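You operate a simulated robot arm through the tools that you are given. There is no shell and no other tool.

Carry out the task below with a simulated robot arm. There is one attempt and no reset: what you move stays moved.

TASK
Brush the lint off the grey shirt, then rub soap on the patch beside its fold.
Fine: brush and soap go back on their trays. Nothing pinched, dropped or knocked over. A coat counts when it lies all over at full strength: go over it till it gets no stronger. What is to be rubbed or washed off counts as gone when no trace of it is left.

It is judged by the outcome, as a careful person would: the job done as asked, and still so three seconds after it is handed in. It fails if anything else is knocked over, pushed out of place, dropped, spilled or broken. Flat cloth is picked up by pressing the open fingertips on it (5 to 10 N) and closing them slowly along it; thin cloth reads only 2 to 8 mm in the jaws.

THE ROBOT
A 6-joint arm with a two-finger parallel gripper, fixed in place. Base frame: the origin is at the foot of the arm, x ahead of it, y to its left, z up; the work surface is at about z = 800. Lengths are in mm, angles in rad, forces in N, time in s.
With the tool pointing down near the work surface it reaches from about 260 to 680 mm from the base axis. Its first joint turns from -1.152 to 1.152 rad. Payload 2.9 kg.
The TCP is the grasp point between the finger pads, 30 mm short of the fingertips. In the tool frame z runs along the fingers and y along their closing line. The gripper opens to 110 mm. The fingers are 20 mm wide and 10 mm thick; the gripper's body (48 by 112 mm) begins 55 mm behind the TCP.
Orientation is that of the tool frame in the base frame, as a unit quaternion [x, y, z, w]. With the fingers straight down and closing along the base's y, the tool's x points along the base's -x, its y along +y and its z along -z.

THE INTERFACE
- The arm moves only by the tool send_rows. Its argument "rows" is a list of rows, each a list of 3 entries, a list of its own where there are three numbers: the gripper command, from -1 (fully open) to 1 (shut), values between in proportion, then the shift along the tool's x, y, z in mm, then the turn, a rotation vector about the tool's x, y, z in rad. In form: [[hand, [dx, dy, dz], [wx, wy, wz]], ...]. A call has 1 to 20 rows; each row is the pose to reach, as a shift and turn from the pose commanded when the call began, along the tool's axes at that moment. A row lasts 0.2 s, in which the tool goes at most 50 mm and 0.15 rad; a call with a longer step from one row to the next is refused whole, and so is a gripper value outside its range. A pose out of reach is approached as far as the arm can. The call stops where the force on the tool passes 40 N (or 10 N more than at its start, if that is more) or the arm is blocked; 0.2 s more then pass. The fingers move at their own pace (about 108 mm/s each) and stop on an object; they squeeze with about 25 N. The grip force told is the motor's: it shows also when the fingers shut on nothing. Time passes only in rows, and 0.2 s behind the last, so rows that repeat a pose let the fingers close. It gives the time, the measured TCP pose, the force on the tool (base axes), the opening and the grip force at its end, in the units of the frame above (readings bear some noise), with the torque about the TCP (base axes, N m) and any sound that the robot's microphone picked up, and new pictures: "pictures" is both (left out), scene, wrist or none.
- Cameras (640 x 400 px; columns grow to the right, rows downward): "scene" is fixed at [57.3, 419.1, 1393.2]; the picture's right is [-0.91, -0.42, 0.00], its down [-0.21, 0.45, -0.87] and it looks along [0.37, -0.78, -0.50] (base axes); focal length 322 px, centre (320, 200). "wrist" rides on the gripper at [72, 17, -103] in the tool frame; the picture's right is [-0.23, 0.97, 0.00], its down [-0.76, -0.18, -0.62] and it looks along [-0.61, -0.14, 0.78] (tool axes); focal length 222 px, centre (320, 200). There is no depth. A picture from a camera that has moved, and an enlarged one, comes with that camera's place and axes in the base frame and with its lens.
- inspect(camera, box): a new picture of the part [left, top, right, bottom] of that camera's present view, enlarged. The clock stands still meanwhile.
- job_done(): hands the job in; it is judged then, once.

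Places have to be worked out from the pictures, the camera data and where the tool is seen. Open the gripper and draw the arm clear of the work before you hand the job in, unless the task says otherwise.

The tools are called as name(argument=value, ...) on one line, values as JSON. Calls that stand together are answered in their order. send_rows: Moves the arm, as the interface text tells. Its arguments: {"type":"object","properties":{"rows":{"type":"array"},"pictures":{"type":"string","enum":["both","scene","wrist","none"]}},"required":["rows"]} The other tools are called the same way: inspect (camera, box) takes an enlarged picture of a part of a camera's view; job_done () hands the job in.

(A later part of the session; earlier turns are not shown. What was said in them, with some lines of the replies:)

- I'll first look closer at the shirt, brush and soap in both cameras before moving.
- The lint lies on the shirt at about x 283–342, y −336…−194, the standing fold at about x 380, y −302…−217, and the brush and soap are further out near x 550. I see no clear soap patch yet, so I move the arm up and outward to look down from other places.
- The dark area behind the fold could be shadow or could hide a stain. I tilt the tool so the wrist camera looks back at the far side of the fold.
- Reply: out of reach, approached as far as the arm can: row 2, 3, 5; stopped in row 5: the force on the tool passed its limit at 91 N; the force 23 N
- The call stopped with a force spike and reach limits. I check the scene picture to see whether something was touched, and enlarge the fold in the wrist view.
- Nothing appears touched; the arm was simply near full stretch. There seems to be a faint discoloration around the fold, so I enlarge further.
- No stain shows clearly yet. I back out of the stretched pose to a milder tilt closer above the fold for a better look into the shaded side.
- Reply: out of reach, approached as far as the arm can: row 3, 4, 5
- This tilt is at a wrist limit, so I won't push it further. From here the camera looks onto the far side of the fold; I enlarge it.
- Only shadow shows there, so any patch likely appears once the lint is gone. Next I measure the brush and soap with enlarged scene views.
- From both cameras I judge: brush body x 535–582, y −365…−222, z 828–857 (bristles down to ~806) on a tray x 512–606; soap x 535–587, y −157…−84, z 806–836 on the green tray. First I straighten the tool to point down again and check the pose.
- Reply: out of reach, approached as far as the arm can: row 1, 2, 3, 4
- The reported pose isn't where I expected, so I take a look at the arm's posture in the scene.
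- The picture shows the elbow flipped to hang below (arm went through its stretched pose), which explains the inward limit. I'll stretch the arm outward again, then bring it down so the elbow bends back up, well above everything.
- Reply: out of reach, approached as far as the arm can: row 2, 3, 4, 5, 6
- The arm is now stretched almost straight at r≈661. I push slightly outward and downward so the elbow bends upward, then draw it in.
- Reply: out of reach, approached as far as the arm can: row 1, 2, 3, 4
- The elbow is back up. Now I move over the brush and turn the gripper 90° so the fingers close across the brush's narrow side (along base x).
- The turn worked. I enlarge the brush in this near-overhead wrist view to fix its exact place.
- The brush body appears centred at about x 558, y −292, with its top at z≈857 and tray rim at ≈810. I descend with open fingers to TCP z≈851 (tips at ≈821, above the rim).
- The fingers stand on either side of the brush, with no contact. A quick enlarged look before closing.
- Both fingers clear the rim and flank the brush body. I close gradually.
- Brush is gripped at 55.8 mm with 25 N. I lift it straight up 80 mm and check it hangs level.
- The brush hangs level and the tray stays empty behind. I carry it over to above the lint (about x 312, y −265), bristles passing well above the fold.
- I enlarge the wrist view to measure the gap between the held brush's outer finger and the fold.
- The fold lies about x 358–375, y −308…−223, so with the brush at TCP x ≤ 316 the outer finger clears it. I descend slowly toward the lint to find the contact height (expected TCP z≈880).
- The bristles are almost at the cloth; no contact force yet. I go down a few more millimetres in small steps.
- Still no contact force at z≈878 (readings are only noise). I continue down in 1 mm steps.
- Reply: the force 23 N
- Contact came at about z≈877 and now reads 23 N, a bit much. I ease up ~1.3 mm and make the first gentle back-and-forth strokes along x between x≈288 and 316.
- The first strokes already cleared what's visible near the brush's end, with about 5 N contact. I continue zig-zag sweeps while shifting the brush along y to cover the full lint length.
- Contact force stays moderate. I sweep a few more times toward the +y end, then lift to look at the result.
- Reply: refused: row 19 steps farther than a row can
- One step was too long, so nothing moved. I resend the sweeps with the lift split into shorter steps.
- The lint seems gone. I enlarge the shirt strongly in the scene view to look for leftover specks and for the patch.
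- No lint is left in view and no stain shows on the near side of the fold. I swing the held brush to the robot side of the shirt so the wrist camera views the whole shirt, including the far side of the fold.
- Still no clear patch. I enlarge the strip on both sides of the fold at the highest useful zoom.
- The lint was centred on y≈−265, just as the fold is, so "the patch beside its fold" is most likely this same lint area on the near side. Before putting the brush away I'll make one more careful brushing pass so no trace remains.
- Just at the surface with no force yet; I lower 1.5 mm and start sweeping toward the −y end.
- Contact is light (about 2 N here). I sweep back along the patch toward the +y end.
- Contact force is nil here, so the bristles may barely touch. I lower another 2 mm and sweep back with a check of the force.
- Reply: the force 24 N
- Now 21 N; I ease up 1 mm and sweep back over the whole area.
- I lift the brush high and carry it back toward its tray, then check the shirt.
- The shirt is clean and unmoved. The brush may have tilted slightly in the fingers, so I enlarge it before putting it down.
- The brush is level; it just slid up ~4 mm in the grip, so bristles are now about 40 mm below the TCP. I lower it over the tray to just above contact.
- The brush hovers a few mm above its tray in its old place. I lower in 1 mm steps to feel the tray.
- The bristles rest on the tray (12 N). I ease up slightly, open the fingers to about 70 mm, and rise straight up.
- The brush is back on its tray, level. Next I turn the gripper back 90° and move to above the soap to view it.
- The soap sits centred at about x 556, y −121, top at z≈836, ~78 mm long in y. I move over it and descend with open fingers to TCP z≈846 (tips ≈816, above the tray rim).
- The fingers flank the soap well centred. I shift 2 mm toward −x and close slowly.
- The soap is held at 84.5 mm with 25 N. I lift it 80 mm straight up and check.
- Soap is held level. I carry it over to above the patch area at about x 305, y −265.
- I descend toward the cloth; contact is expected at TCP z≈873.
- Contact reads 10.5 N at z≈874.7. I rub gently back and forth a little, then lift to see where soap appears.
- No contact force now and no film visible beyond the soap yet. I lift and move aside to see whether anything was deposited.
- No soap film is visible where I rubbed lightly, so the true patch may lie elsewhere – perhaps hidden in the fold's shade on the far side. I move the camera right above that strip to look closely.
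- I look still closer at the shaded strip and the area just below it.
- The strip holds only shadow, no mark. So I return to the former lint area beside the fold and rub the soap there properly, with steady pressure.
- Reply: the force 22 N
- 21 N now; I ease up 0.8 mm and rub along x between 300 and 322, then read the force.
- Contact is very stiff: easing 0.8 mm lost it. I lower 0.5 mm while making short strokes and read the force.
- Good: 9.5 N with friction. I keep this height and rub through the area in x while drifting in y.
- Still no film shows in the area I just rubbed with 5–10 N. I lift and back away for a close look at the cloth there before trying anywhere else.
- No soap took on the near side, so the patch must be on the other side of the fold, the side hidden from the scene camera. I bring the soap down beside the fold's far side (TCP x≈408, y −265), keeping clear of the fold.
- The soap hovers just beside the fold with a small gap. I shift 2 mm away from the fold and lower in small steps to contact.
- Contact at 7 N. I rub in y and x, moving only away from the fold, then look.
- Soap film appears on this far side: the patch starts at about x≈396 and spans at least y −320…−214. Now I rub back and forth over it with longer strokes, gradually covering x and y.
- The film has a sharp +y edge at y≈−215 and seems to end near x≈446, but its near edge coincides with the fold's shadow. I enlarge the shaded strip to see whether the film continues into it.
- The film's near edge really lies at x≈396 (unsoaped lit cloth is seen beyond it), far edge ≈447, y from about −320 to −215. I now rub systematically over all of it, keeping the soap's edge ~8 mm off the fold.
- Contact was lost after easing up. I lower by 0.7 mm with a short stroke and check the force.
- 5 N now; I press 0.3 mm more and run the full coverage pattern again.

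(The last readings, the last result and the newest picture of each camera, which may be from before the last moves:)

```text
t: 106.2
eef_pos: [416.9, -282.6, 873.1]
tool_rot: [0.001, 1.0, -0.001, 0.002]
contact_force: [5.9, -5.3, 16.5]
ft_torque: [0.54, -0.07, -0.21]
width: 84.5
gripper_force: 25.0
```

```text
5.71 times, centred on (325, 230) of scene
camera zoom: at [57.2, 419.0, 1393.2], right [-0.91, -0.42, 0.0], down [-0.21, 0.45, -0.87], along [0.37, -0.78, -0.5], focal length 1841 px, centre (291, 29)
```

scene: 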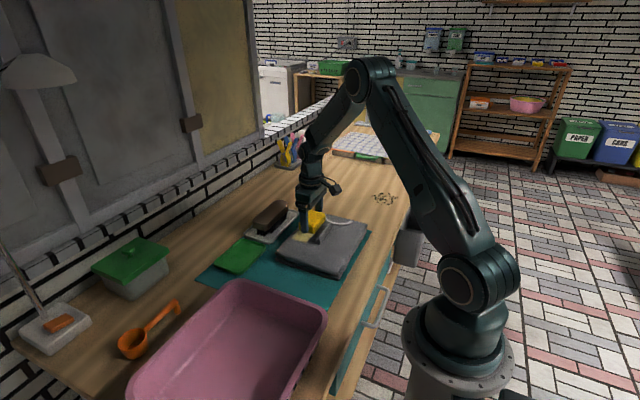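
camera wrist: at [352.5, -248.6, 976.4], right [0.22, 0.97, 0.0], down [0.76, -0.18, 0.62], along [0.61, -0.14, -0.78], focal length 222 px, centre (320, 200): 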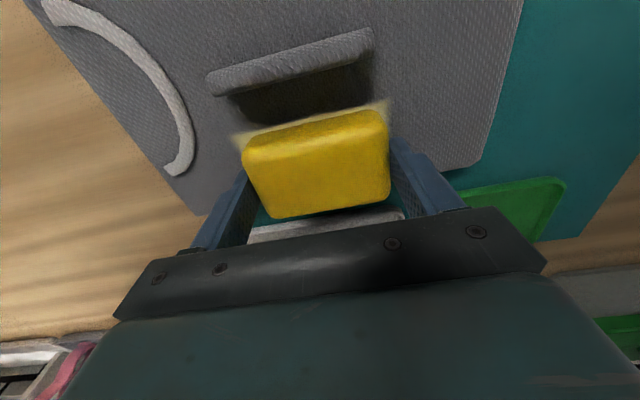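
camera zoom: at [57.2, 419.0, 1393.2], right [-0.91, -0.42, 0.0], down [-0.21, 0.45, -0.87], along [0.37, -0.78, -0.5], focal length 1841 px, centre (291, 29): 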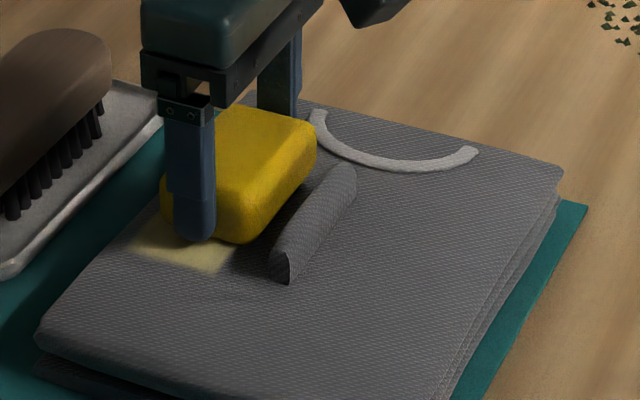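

Good firm contact throughout. I lift off and move aside to view the whole coat with the wrist camera.

send_rows(rows=[[-0.2, [0, 0, -10], [0, 0, 0]], [-0.2, [0, 0, -40], [0, 0, 0]], [-0.2, [0, 0, -80], [0, 0, 0]], [-0.2, [-22, 8, -90], [0, 0, 0]], [-0.2, [-45, 8, -90], [0, 0, 0]], [-0.2, [-45, 8, -90], [0, 0, 0]]], pictures="wrist")

inspect(camera="wrist", box=[200, 0, 440, 120])

inspect(camera="scene", box=[285, 205, 345, 255])

```text
t: 107.6
eef_pos: [459.8, -271.8, 962.6]
tool_rot: [0.0, 1.0, 0.001, 0.0]
contact_force: [0.7, 1.2, -1.5]
ft_torque: [0.02, -0.01, 0.03]
width: 84.3
gripper_force: 25.0
camera wrist: at [386.9, -255.3, 1065.3], right [0.22, 0.97, 0.0], down [0.76, -0.18, 0.62], along [0.61, -0.14, -0.78], focal length 222 px, centre (320, 200)
```

wrist: 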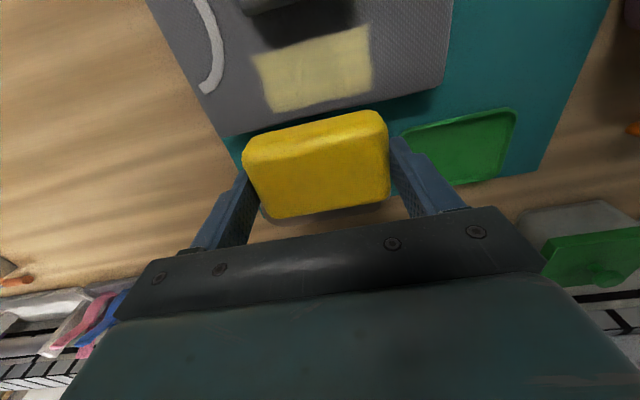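

```text
2.67 times, centred on (320, 60) of wrist
camera zoom: at [386.9, -255.3, 1065.3], right [0.22, 0.97, 0.0], down [0.76, -0.18, 0.62], along [0.61, -0.14, -0.78], focal length 592 px, centre (320, 573)
```

zoom: 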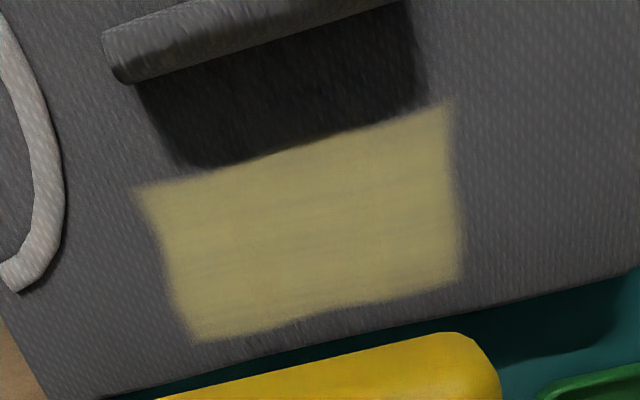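

```text
8.00 times, centred on (315, 230) of scene
camera zoom: at [57.3, 419.0, 1393.2], right [-0.91, -0.42, 0.0], down [-0.21, 0.45, -0.87], along [0.37, -0.78, -0.5], focal length 2578 px, centre (360, -40)
```

zoom: 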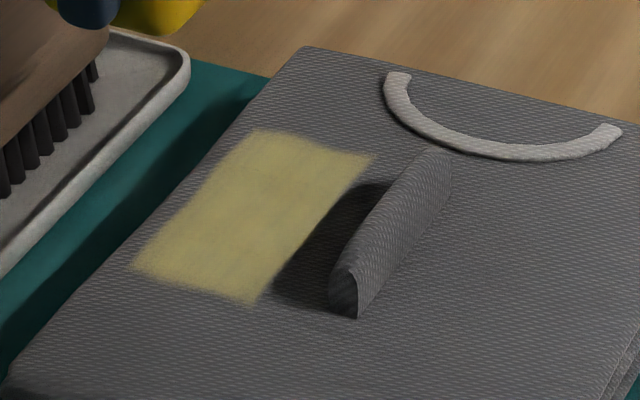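

The coat now forms a clear rectangle. I enlarge it to judge whether it's even and full everywhere.

inspect(camera="wrist", box=[245, 15, 385, 115])

inspect(camera="scene", box=[298, 218, 334, 246])

```text
4.00 times, centred on (315, 65) of wrist
camera zoom: at [386.9, -255.3, 1065.3], right [0.22, 0.97, 0.0], down [0.76, -0.18, 0.62], along [0.61, -0.14, -0.78], focal length 888 px, centre (340, 740)
```

zoom: 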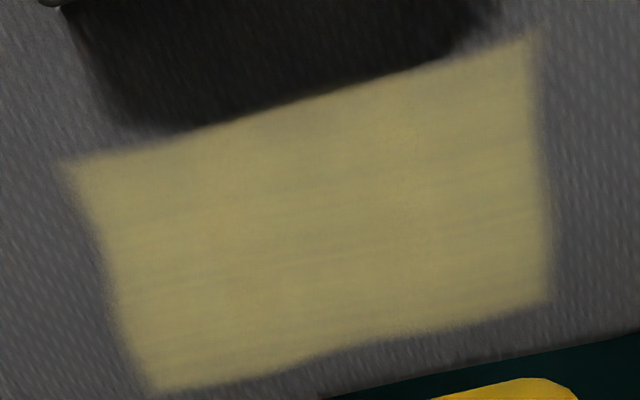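

```text
14.29 times, centred on (316, 232) of scene
camera zoom: at [57.3, 419.0, 1393.2], right [-0.91, -0.42, 0.0], down [-0.21, 0.45, -0.87], along [0.37, -0.78, -0.5], focal length 4603 px, centre (377, -257)
```

zoom: 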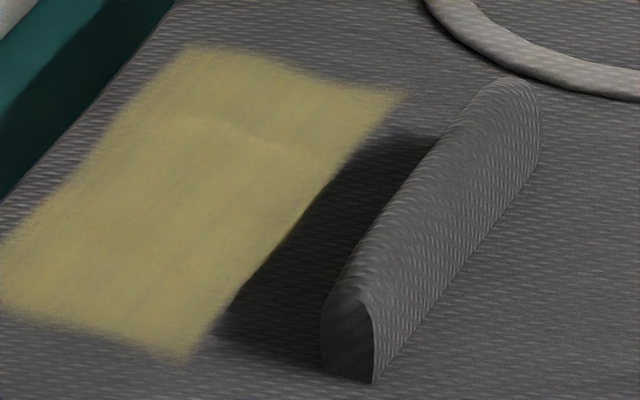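

The patch is x≈396–447, y≈−319…−217 and fully covered; slight unevenness remains. I go back down for further passes until it gets no stronger.

send_rows(rows=[[-0.2, [22, -4, 0], [0, 0, 0]], [-0.2, [45, -8, 0], [0, 0, 0]], [-0.2, [45, -8, 30], [0, 0, 0]], [-0.2, [45, -8, 60], [0, 0, 0]], [-0.2, [45, -8, 80], [0, 0, 0]], [-0.2, [45, -8, 87], [0, 0, 0]], [-0.2, [45, -8, 89], [0, 0, 0]], [-0.2, [45, -8, 89.7], [0, 0, 0]], [-0.2, [42, -4, 89.7], [0, 0, 0]]], pictures="none")

```text
t: 109.6
eef_pos: [419.9, -276.8, 874.3]
tool_rot: [-0.001, 1.0, 0.0, 0.0]
contact_force: [-0.2, -1.0, 1.1]
ft_torque: [-0.06, -0.03, -0.04]
width: 84.4
gripper_force: 24.8
```

Light contact; I press 0.4 mm further and run the pattern again across the whole patch.

send_rows(rows=[[-0.2, [8, -8, 0.4], [0, 0, 0]], [-0.2, [10, -16, 0.4], [0, 0, 0]], [-0.2, [10, -4, 0.4], [0, 0, 0]], [-0.2, [10, 8, 0.4], [0, 0, 0]], [-0.2, [10, 20, 0.4], [0, 0, 0]], [-0.2, [10, 32, 0.4], [0, 0, 0]], [-0.2, [2, 34, 0.4], [0, 0, 0]], [-0.2, [-6, 34, 0.4], [0, 0, 0]], [-0.2, [-14, 32, 0.4], [0, 0, 0]], [-0.2, [-14, 20, 0.4], [0, 0, 0]], [-0.2, [-14, 8, 0.4], [0, 0, 0]], [-0.2, [-14, -4, 0.4], [0, 0, 0]], [-0.2, [-14, -14, 0.4], [0, 0, 0]], [-0.2, [-6, -16, 0.4], [0, 0, 0]], [-0.2, [2, -14, 0.4], [0, 0, 0]], [-0.2, [2, -2, 0.4], [0, 0, 0]], [-0.2, [0, 10, 0.4], [0, 0, 0]], [-0.2, [-2, 22, 0.4], [0, 0, 0]], [-0.2, [-6, 32, 0.4], [0, 0, 0]], [-0.2, [-6, 20, 0.4], [0, 0, 0]]], pictures="none")

```text
t: 113.8
eef_pos: [427.2, -253.4, 873.0]
tool_rot: [-0.003, 1.0, 0.002, 0.001]
contact_force: [1.2, 14.6, 29.9]
ft_torque: [-0.54, 0.14, -0.06]
width: 84.1
gripper_force: 24.6
```

Force rose to 30 N at this end, so I ease 0.4 mm and run one more pass, with emphasis on the −y half.

send_rows(rows=[[-0.2, [8, -6, -0.4], [0, 0, 0]], [-0.2, [16, -14, -0.4], [0, 0, 0]], [-0.2, [16, -26, -0.4], [0, 0, 0]], [-0.2, [16, -36, -0.4], [0, 0, 0]], [-0.2, [8, -38, -0.4], [0, 0, 0]], [-0.2, [0, -38, -0.4], [0, 0, 0]], [-0.2, [-8, -36, -0.4], [0, 0, 0]], [-0.2, [-8, -24, -0.4], [0, 0, 0]], [-0.2, [0, -20, -0.4], [0, 0, 0]], [-0.2, [8, -16, -0.4], [0, 0, 0]], [-0.2, [16, -12, -0.4], [0, 0, 0]], [-0.2, [16, 0, -0.4], [0, 0, 0]], [-0.2, [16, 12, -0.4], [0, 0, 0]], [-0.2, [8, 14, -0.4], [0, 0, 0]], [-0.2, [0, 14, -0.4], [0, 0, 0]], [-0.2, [-8, 12, -0.4], [0, 0, 0]], [-0.2, [-8, 0, -0.4], [0, 0, 0]], [-0.2, [0, -10, -0.4], [0, 0, 0]], [-0.2, [8, -20, -0.4], [0, 0, 0]], [-0.2, [8, -12, -0.4], [0, 0, 0]]], pictures="none")

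send_rows(rows=[[-0.2, [0, 0, -10], [0, 0, 0]], [-0.2, [0, 0, -40], [0, 0, 0]], [-0.2, [0, 0, -80], [0, 0, 0]], [-0.2, [-22, 0, -90], [0, 0, 0]], [-0.2, [-42, 0, -90], [0, 0, 0]], [-0.2, [-42, 0, -90], [0, 0, 0]]], pictures="wrist")

inspect(camera="wrist", box=[245, 15, 385, 115])

inspect(camera="scene", box=[298, 218, 334, 246])

```text
t: 118.0
eef_pos: [415.9, -268.7, 872.8]
tool_rot: [0.001, 1.0, -0.001, 0.0]
contact_force: [-2.2, -7.4, 13.6]
ft_torque: [0.16, -0.17, -0.04]
width: 84.4
gripper_force: 24.8
```

```text
t: 119.4
eef_pos: [459.3, -268.3, 962.6]
tool_rot: [0.0, 1.0, 0.001, 0.0]
contact_force: [-0.2, 0.0, -0.9]
ft_torque: [0.04, 0.01, 0.01]
width: 84.4
gripper_force: 25.3
camera wrist: at [386.0, -251.3, 1065.2], right [0.22, 0.97, 0.0], down [0.76, -0.18, 0.62], along [0.61, -0.14, -0.78], focal length 222 px, centre (320, 200)
```

wrist: 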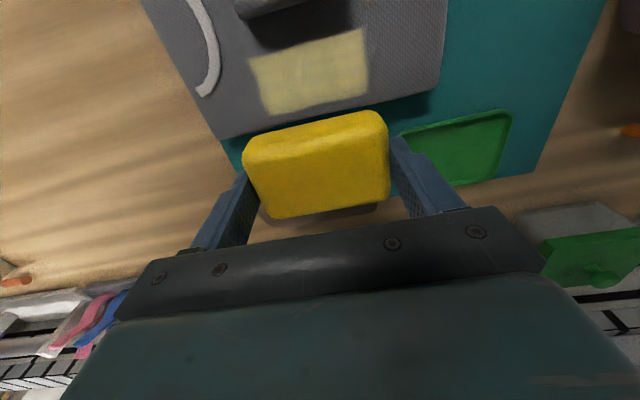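

```text
4.00 times, centred on (315, 65) of wrist
camera zoom: at [386.0, -251.3, 1065.2], right [0.22, 0.97, 0.0], down [0.76, -0.18, 0.62], along [0.61, -0.14, -0.78], focal length 888 px, centre (340, 740)
```

zoom: 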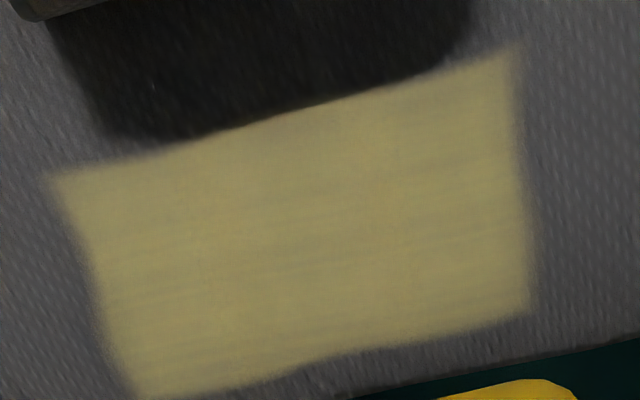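

```text
14.29 times, centred on (316, 232) of scene
camera zoom: at [57.3, 419.0, 1393.2], right [-0.91, -0.42, 0.0], down [-0.21, 0.45, -0.87], along [0.37, -0.78, -0.5], focal length 4603 px, centre (377, -257)
```

zoom: 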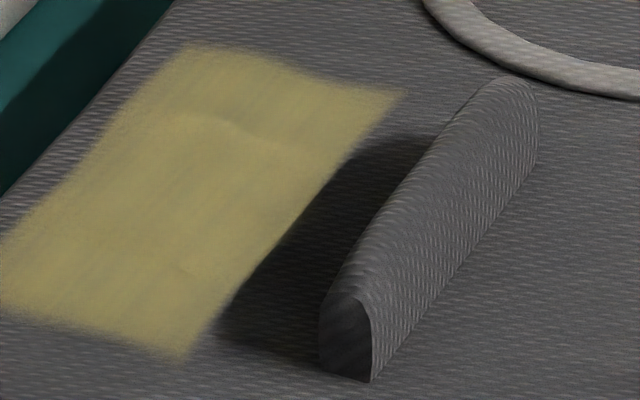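

The coat looks the same as before the last two passes – saturated. For safety I make one final pass along the borders and corners at the same height, then compare again.

send_rows(rows=[[-0.2, [22, 0, 0], [0, 0, 0]], [-0.2, [42, 0, 0], [0, 0, 0]], [-0.2, [42, 0, 30], [0, 0, 0]], [-0.2, [42, 0, 60], [0, 0, 0]], [-0.2, [42, 0, 80], [0, 0, 0]], [-0.2, [42, 0, 87], [0, 0, 0]], [-0.2, [42, 0, 89], [0, 0, 0]], [-0.2, [42, 0, 90], [0, 0, 0]], [-0.2, [42, 4, 90], [0, 0, 0]]], pictures="none")

```text
t: 121.4
eef_pos: [418.0, -265.2, 873.9]
tool_rot: [-0.001, 1.0, -0.001, 0.002]
contact_force: [1.0, -4.0, 7.7]
ft_torque: [0.23, 0.13, 0.04]
width: 84.4
gripper_force: 25.2
```

7.7 N contact. I run the border pass.

send_rows(rows=[[-0.2, [6, -10, 0.1], [0, 0, 0]], [-0.2, [8, -20, 0.1], [0, 0, 0]], [-0.2, [8, -31, 0.1], [0, 0, 0]], [-0.2, [0, -32, 0.1], [0, 0, 0]], [-0.2, [-9, -32, 0.1], [0, 0, 0]], [-0.2, [-17, -31, 0.1], [0, 0, 0]], [-0.2, [-17, -20, 0.1], [0, 0, 0]], [-0.2, [-17, -8, 0.1], [0, 0, 0]], [-0.2, [-17, 4, 0.1], [0, 0, 0]], [-0.2, [-17, 16, 0.1], [0, 0, 0]], [-0.2, [-17, 26, 0.1], [0, 0, 0]], [-0.2, [-9, 27, 0.1], [0, 0, 0]], [-0.2, [0, 27, 0.1], [0, 0, 0]], [-0.2, [8, 26, 0.1], [0, 0, 0]], [-0.2, [8, 14, 0.1], [0, 0, 0]], [-0.2, [8, 2, 0.1], [0, 0, 0]], [-0.2, [8, -10, 0.1], [0, 0, 0]], [-0.2, [0, -18, 0.1], [0, 0, 0]], [-0.2, [-9, -10, 0.1], [0, 0, 0]], [-0.2, [-2, -2, 0.1], [0, 0, 0]]], pictures="none")

send_rows(rows=[[-0.2, [0, 0, -10], [0, 0, 0]], [-0.2, [0, 0, -40], [0, 0, 0]], [-0.2, [0, 0, -80], [0, 0, 0]], [-0.2, [-22, 0, -90], [0, 0, 0]], [-0.2, [-42, 0, -90], [0, 0, 0]], [-0.2, [-42, 0, -90], [0, 0, 0]]], pictures="wrist")

inspect(camera="wrist", box=[245, 15, 385, 115])

inspect(camera="scene", box=[298, 218, 334, 246])

inspect(camera="scene", box=[225, 150, 315, 230])

```text
t: 125.6
eef_pos: [419.8, -267.0, 873.7]
tool_rot: [0.0, 1.0, 0.0, 0.001]
contact_force: [3.3, -4.5, 13.3]
ft_torque: [0.2, 0.0, -0.08]
width: 84.5
gripper_force: 25.0
```

```text
t: 127.0
eef_pos: [459.8, -266.3, 963.0]
tool_rot: [0.0, 1.0, 0.0, 0.0]
contact_force: [-0.2, 0.6, -0.8]
ft_torque: [0.0, -0.02, 0.04]
width: 84.5
gripper_force: 24.8
camera wrist: at [386.9, -249.9, 1065.7], right [0.22, 0.97, 0.0], down [0.76, -0.18, 0.62], along [0.61, -0.14, -0.78], focal length 222 px, centre (320, 200)
```

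wrist: 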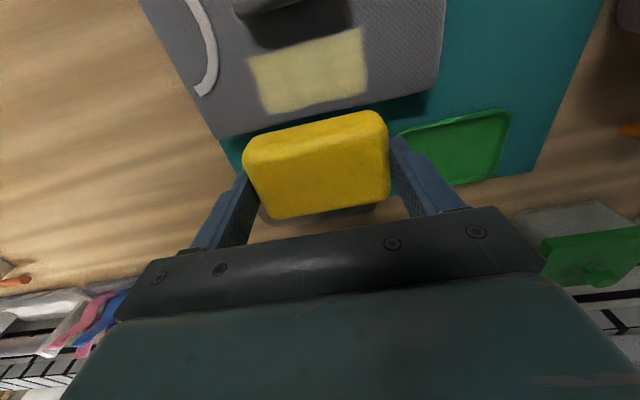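

```text
4.00 times, centred on (315, 65) of wrist
camera zoom: at [386.9, -249.9, 1065.7], right [0.22, 0.97, 0.0], down [0.76, -0.18, 0.62], along [0.61, -0.14, -0.78], focal length 888 px, centre (340, 740)
```

zoom: 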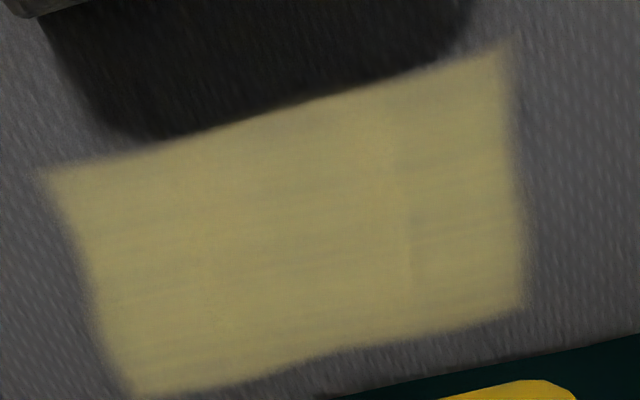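

```text
14.29 times, centred on (316, 232) of scene
camera zoom: at [57.3, 419.0, 1393.2], right [-0.91, -0.42, 0.0], down [-0.21, 0.45, -0.87], along [0.37, -0.78, -0.5], focal length 4603 px, centre (377, -257)
```

zoom: 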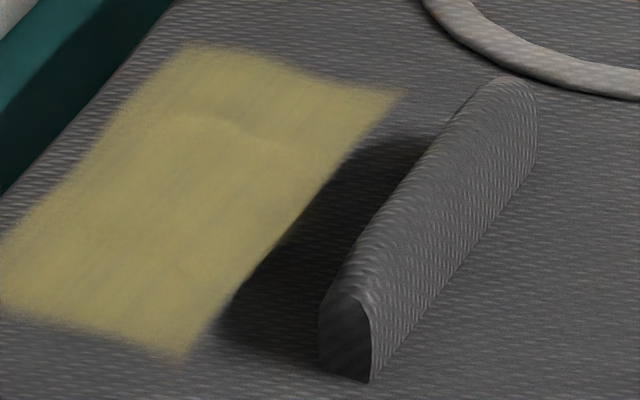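

```text
5.00 times, centred on (270, 190) of scene
camera zoom: at [57.3, 419.0, 1393.2], right [-0.91, -0.42, 0.0], down [-0.21, 0.45, -0.87], along [0.37, -0.78, -0.5], focal length 1611 px, centre (570, 250)
```

zoom: 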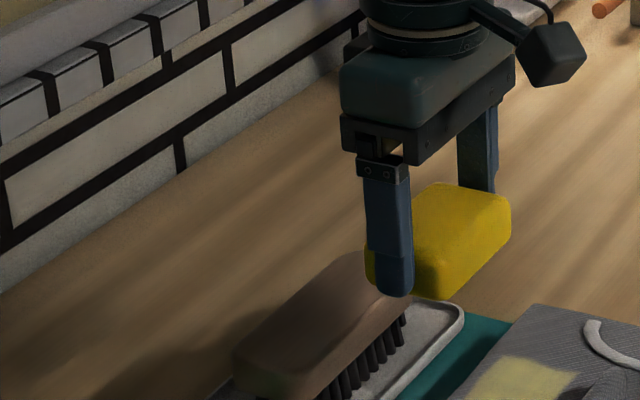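

The coat is unchanged from before, so it is at full strength all over. Now I carry the soap back above the green tray (x≈555.5, y≈−122) and lower it to just above the tray.

send_rows(rows=[[-0.2, [-16, 24, 0], [0, 0, 0]], [-0.2, [-36, 54, 0], [0, 0, 0]], [-0.2, [-56, 84, 0], [0, 0, 0]], [-0.2, [-76, 114, 0], [0, 0, 0]], [-0.2, [-90, 135, 0], [0, 0, 0]], [-0.2, [-95.5, 144.3, 0], [0, 0, 0]], [-0.2, [-95.5, 144.3, 30], [0, 0, 0]], [-0.2, [-95.5, 144.3, 60], [0, 0, 0]], [-0.2, [-95.5, 144.3, 85], [0, 0, 0]], [-0.2, [-95.5, 144.3, 100], [0, 0, 0]], [-0.2, [-95.5, 144.3, 108], [0, 0, 0]], [-0.2, [-95.5, 144.3, 108], [0, 0, 0]]])

inspect(camera="scene", box=[195, 195, 295, 275])

inspect(camera="wrist", box=[180, 30, 480, 230])

```text
t: 129.6
eef_pos: [555.5, -121.5, 855.2]
tool_rot: [-0.001, 1.0, 0.0, 0.001]
contact_force: [0.1, -0.7, -0.6]
ft_torque: [0.01, -0.01, 0.02]
width: 84.4
gripper_force: 24.9
camera wrist: at [483.1, -105.0, 957.7], right [0.22, 0.97, 0.0], down [0.76, -0.18, 0.62], along [0.61, -0.14, -0.78], focal length 222 px, centre (320, 200)
```

scene: 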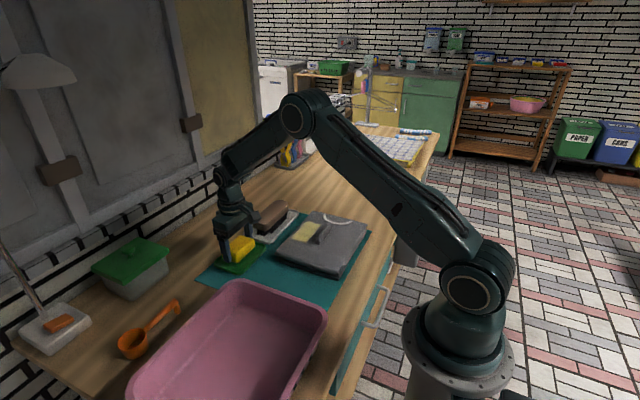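
wrist: 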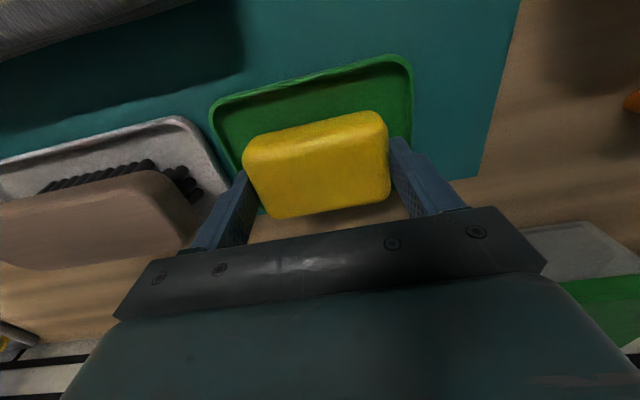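

```text
5.00 times, centred on (245, 235) of scene
camera zoom: at [57.3, 419.0, 1393.2], right [-0.91, -0.42, 0.0], down [-0.21, 0.45, -0.87], along [0.37, -0.78, -0.5], focal length 1611 px, centre (695, 25)
```

zoom: 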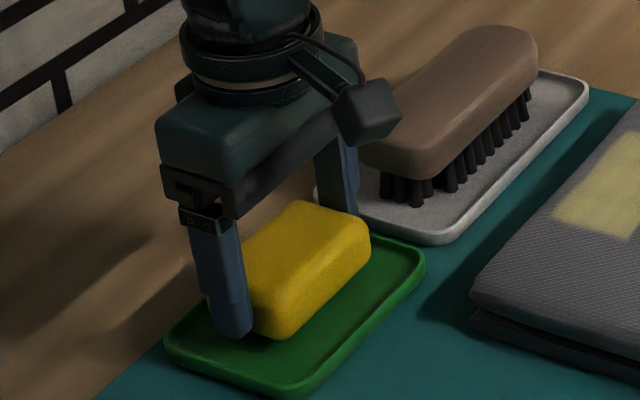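

```text
2.00 times, centred on (330, 130) of wrist
camera zoom: at [483.1, -105.0, 957.7], right [0.22, 0.97, 0.0], down [0.76, -0.18, 0.62], along [0.61, -0.14, -0.78], focal length 444 px, centre (300, 340)
```

zoom: 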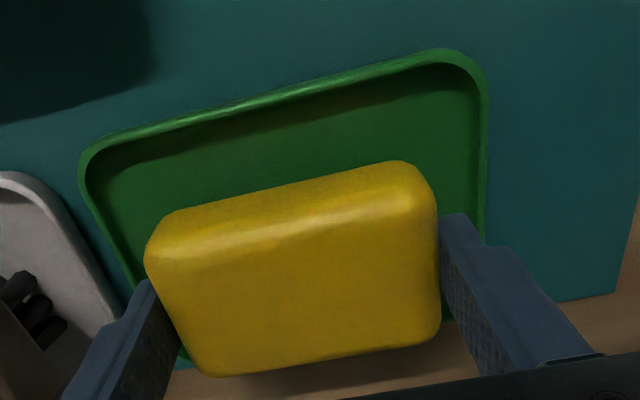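

The soap hangs right over its tray spot. I lower the last millimetres in small steps until it rests.

send_rows(rows=[[-0.2, [0, 0, 4], [0, 0, 0]], [-0.2, [0, 0, 6], [0, 0, 0]], [-0.2, [0, 0, 7], [0, 0, 0]], [-0.2, [0, 0, 8], [0, 0, 0]], [-0.2, [0, 0, 8], [0, 0, 0]]], pictures="none")

```text
t: 130.8
eef_pos: [556.4, -123.6, 847.5]
tool_rot: [0.0, 1.0, 0.0, 0.0]
contact_force: [1.1, 0.0, -1.3]
ft_torque: [-0.01, 0.0, 0.05]
width: 84.4
gripper_force: 25.0
```

send_rows(rows=[[-0.2, [0, 0, 0.5], [0, 0, 0]], [-0.2, [0, 0, 1], [0, 0, 0]], [-0.2, [0, 0, 1.5], [0, 0, 0]], [-0.2, [0, 0, 1.5], [0, 0, 0]]], pictures="none")

```text
t: 131.8
eef_pos: [557.0, -121.3, 845.4]
tool_rot: [-0.001, 1.0, -0.001, 0.0]
contact_force: [0.8, -0.5, -1.5]
ft_torque: [0.0, 0.0, -0.02]
width: 84.5
gripper_force: 25.4
```

No contact yet at z≈845.5; I continue down in half-millimetre steps.

send_rows(rows=[[-0.2, [0, 0, 0.5], [0, 0, 0]], [-0.2, [0, 0, 1], [0, 0, 0]], [-0.2, [0, 0, 1.4], [0, 0, 0]], [-0.2, [0, 0, 1.4], [0, 0, 0]]], pictures="none")

```text
t: 132.8
eef_pos: [556.4, -121.5, 845.0]
tool_rot: [-0.001, 1.0, 0.0, 0.0]
contact_force: [0.2, -1.4, 3.5]
ft_torque: [-0.12, 0.02, -0.01]
width: 84.4
gripper_force: 25.5
```

The soap rests on the tray (light contact). I open the fingers gradually and rise straight up.

send_rows(rows=[[-0.35, [0, 0, 0], [0, 0, 0]], [-0.5, [0, 0, 0], [0, 0, 0]], [-0.65, [0, 0, 0], [0, 0, 0]], [-0.8, [0, 0, 0], [0, 0, 0]], [-0.8, [0, 0, 0], [0, 0, 0]], [-0.8, [0, 0, -8], [0, 0, 0]], [-0.8, [0, 0, -25], [0, 0, 0]], [-0.8, [0, 0, -55], [0, 0, 0]], [-0.9, [0, 0, -90], [0, 0, 0]], [-1, [0, 0, -125], [0, 0, 0]], [-1, [0, 0, -125], [0, 0, 0]]])

inspect(camera="scene", box=[195, 195, 295, 275])

inspect(camera="wrist", box=[0, 0, 480, 230])

```text
t: 135.2
eef_pos: [556.3, -122.3, 970.3]
tool_rot: [0.0, 1.0, 0.0, 0.0]
contact_force: [-0.5, -0.4, 0.3]
ft_torque: [-0.02, -0.03, -0.02]
width: 110.0
gripper_force: 0.1
camera wrist: at [483.5, -106.8, 1071.9], right [0.22, 0.97, 0.0], down [0.76, -0.18, 0.62], along [0.61, -0.14, -0.78], focal length 222 px, centre (320, 200)
```

scene: 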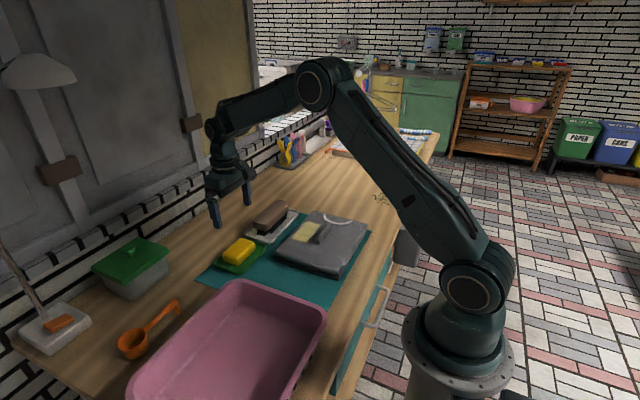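
wrist: 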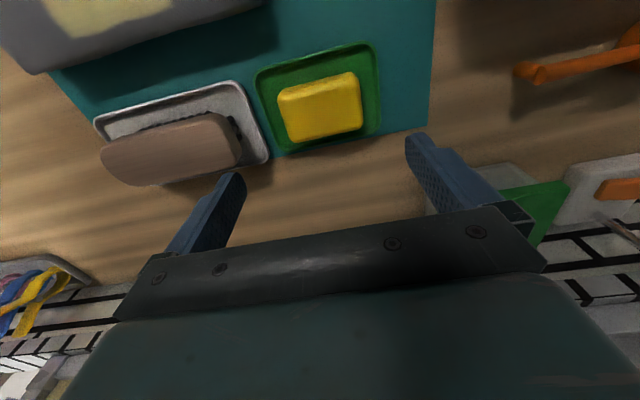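

```text
5.00 times, centred on (245, 235) of scene
camera zoom: at [57.3, 419.1, 1393.2], right [-0.91, -0.42, 0.0], down [-0.21, 0.45, -0.87], along [0.37, -0.78, -0.5], focal length 1611 px, centre (695, 25)
```

zoom: 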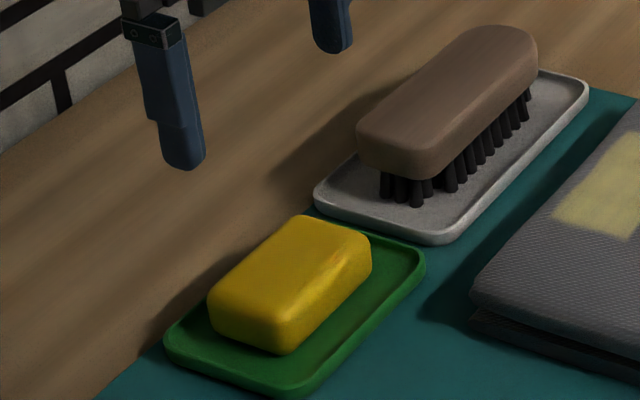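

```text
1.33 times, centred on (240, 115) of wrist
camera zoom: at [483.5, -106.8, 1071.9], right [0.22, 0.97, 0.0], down [0.76, -0.18, 0.62], along [0.61, -0.14, -0.78], focal length 296 px, centre (427, 313)
```

zoom: 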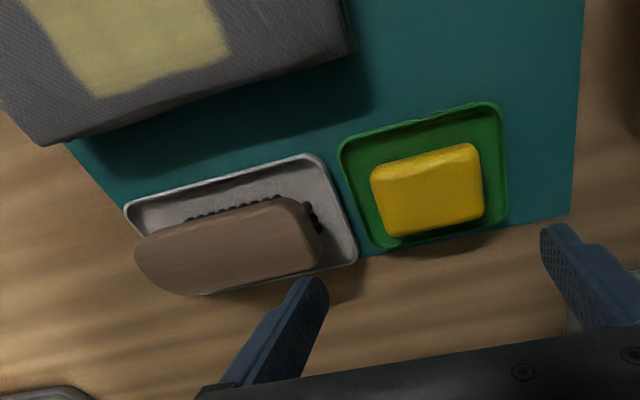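

Soap and brush both sit on their trays. I draw the arm back up to near its starting pose, which also lets me check the shirt once more for any lint.

send_rows(rows=[[-1, [20, -14, -20], [0, 0, 0]], [-1, [52, -37, -40], [0, 0, 0]], [-1, [86, -61, -60], [0, 0, 0]], [-1, [122, -87, -75], [0, 0, 0]], [-1, [158, -113, -88], [0, 0, 0]], [-1, [194, -139, -98], [0, 0, 0]], [-1, [230, -165, -103], [0, 0, 0]], [-1, [255, -183, -103], [0, 0, 0]], [-1, [266, -191, -103], [0, 0, 0]], [-1, [266, -191, -103], [0, 0, 0]]])

inspect(camera="wrist", box=[250, 20, 450, 200])

inspect(camera="scene", box=[280, 200, 380, 280])

inspect(camera="wrist", box=[275, 40, 405, 130])

```text
t: 137.4
eef_pos: [288.1, -313.0, 1073.9]
tool_rot: [-0.002, 1.0, 0.0, 0.0]
contact_force: [0.3, -0.7, -1.0]
ft_torque: [-0.01, 0.0, 0.01]
width: 109.8
gripper_force: 0.0
camera wrist: at [215.2, -297.1, 1175.8], right [0.22, 0.97, 0.0], down [0.76, -0.18, 0.62], along [0.61, -0.14, -0.78], focal length 222 px, centre (320, 200)
```

scene: 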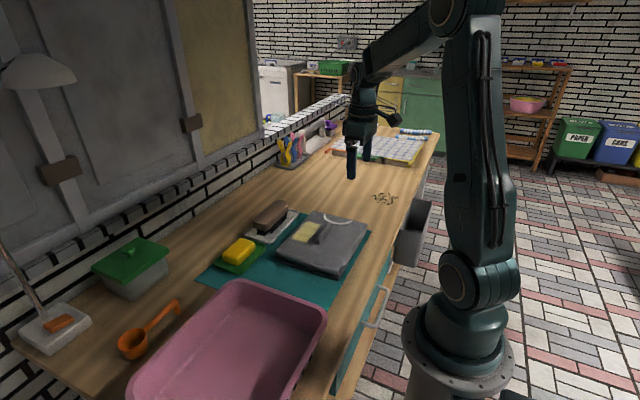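
wrist: 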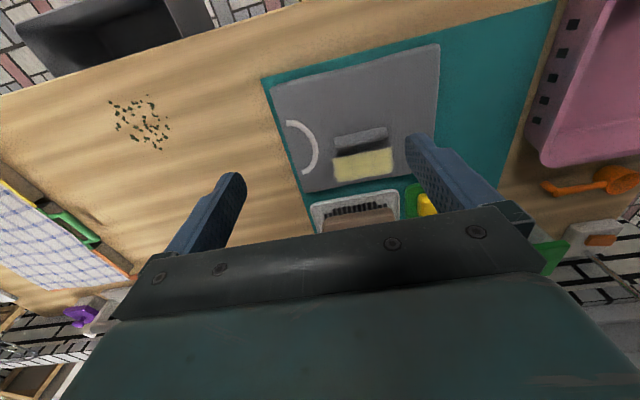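

```text
2.22 times, centred on (350, 110) of wrist
camera zoom: at [215.2, -297.1, 1175.8], right [0.22, 0.97, 0.0], down [0.76, -0.18, 0.62], along [0.61, -0.14, -0.78], focal length 494 px, centre (253, 400)
```

zoom: 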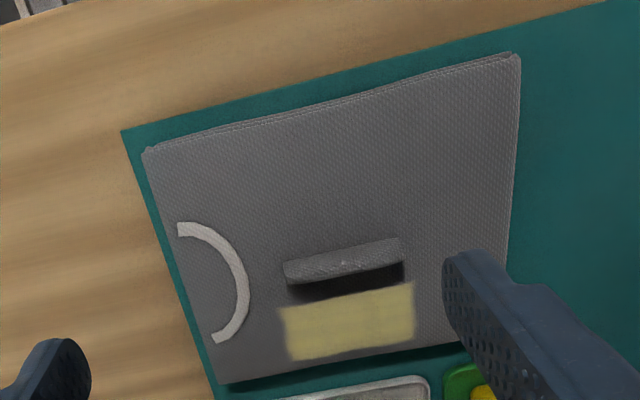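

```text
5.00 times, centred on (330, 240) of scene
camera zoom: at [57.3, 419.0, 1393.2], right [-0.91, -0.42, 0.0], down [-0.21, 0.45, -0.87], along [0.37, -0.78, -0.5], focal length 1611 px, centre (270, 0)
```

zoom: 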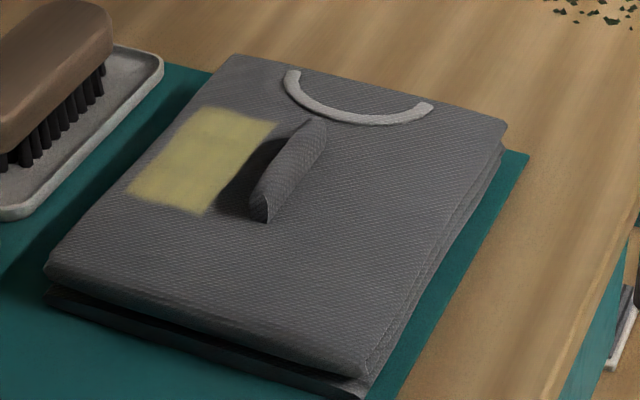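

```text
4.44 times, centred on (340, 85) of wrist
camera zoom: at [215.2, -297.1, 1175.8], right [0.22, 0.97, 0.0], down [0.76, -0.18, 0.62], along [0.61, -0.14, -0.78], focal length 987 px, centre (231, 711)
```

zoom: 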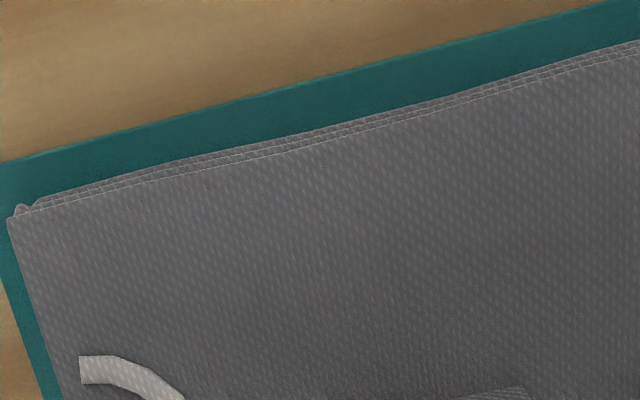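

Everything looks right; I check one tiny light speck that seems to be on top of the fold, and the +y part of the shirt.

inspect(camera="wrist", box=[325, 115, 405, 190])

inspect(camera="wrist", box=[370, 40, 450, 130])

inspect(camera="scene", box=[318, 215, 350, 240])

```text
5.33 times, centred on (365, 152) of wrist
camera zoom: at [215.2, -297.1, 1175.8], right [0.22, 0.97, 0.0], down [0.76, -0.18, 0.62], along [0.61, -0.14, -0.78], focal length 1185 px, centre (80, 453)
```

zoom: 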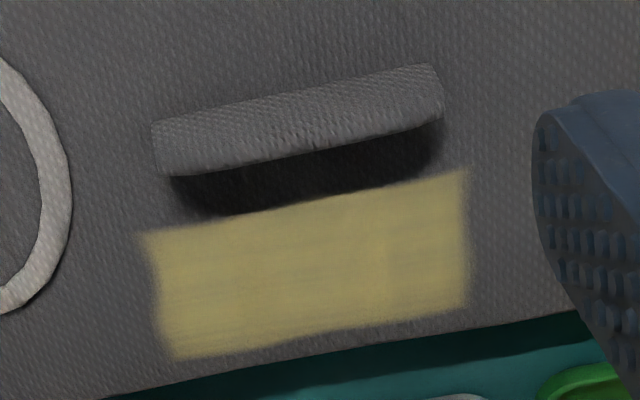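

```text
4.44 times, centred on (410, 85) of wrist
camera zoom: at [215.2, -297.1, 1175.8], right [0.22, 0.97, 0.0], down [0.76, -0.18, 0.62], along [0.61, -0.14, -0.78], focal length 987 px, centre (-80, 711)
```

zoom: 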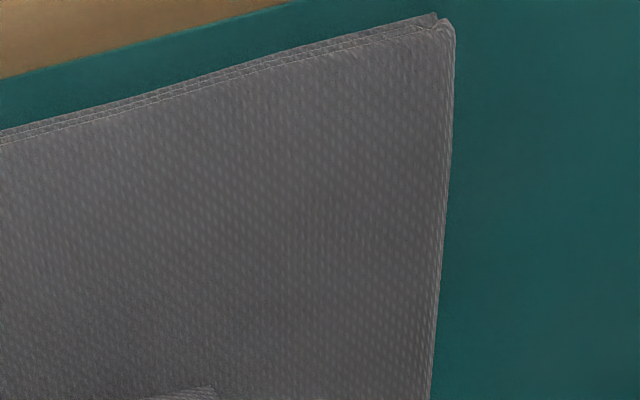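

```text
16.00 times, centred on (334, 228) of scene
camera zoom: at [57.3, 419.0, 1393.2], right [-0.91, -0.42, 0.0], down [-0.21, 0.45, -0.87], along [0.37, -0.78, -0.5], focal length 5155 px, centre (96, -240)
```

zoom: 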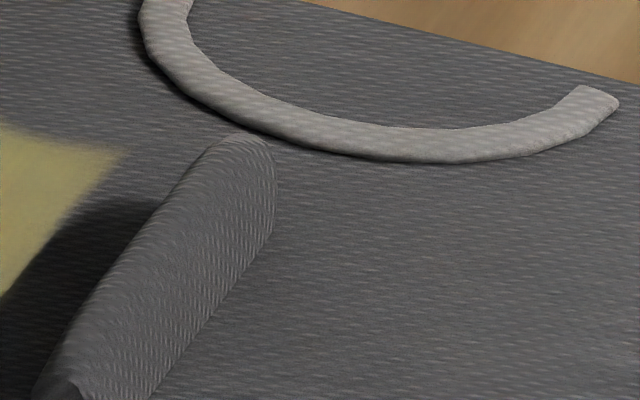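

No lint is left anywhere on the shirt, the soap coat covers the patch evenly beside the unmoved fold, and brush and soap rest on their trays with the gripper open and clear. I hand the job in.

job_done()

```text
The job is handed in.
```

I've handed the job in: the lint is off the grey shirt and the patch beside its fold is soaped. I haven't seen a verdict on it.

- **Lint:** I brushed the whole area several times. Close-up views from both cameras showed no specks left.
- **Soap:** The patch had no visible mark. I first rubbed the soap lightly on the near side of the fold, where the lint had been, but nothing took there. The film only showed on the far side, so I worked that patch (about 50 × 100 mm). I went over it until further passes made no visible difference.
- **Brush and soap:** Both are back on their trays, set down without a drop. The shirt and fold look unmoved. The brush slid up about 4 mm in the fingers while brushing, so I lowered it by feel when putting it back.
- **Force stop early on:** While I was looking around with nothing held, the arm overstretched and the call stopped at 91 N. It was well above the table, and nothing looked touched in the pictures afterwards.

The gripper is open and the arm is back near its starting position, clear of the work.
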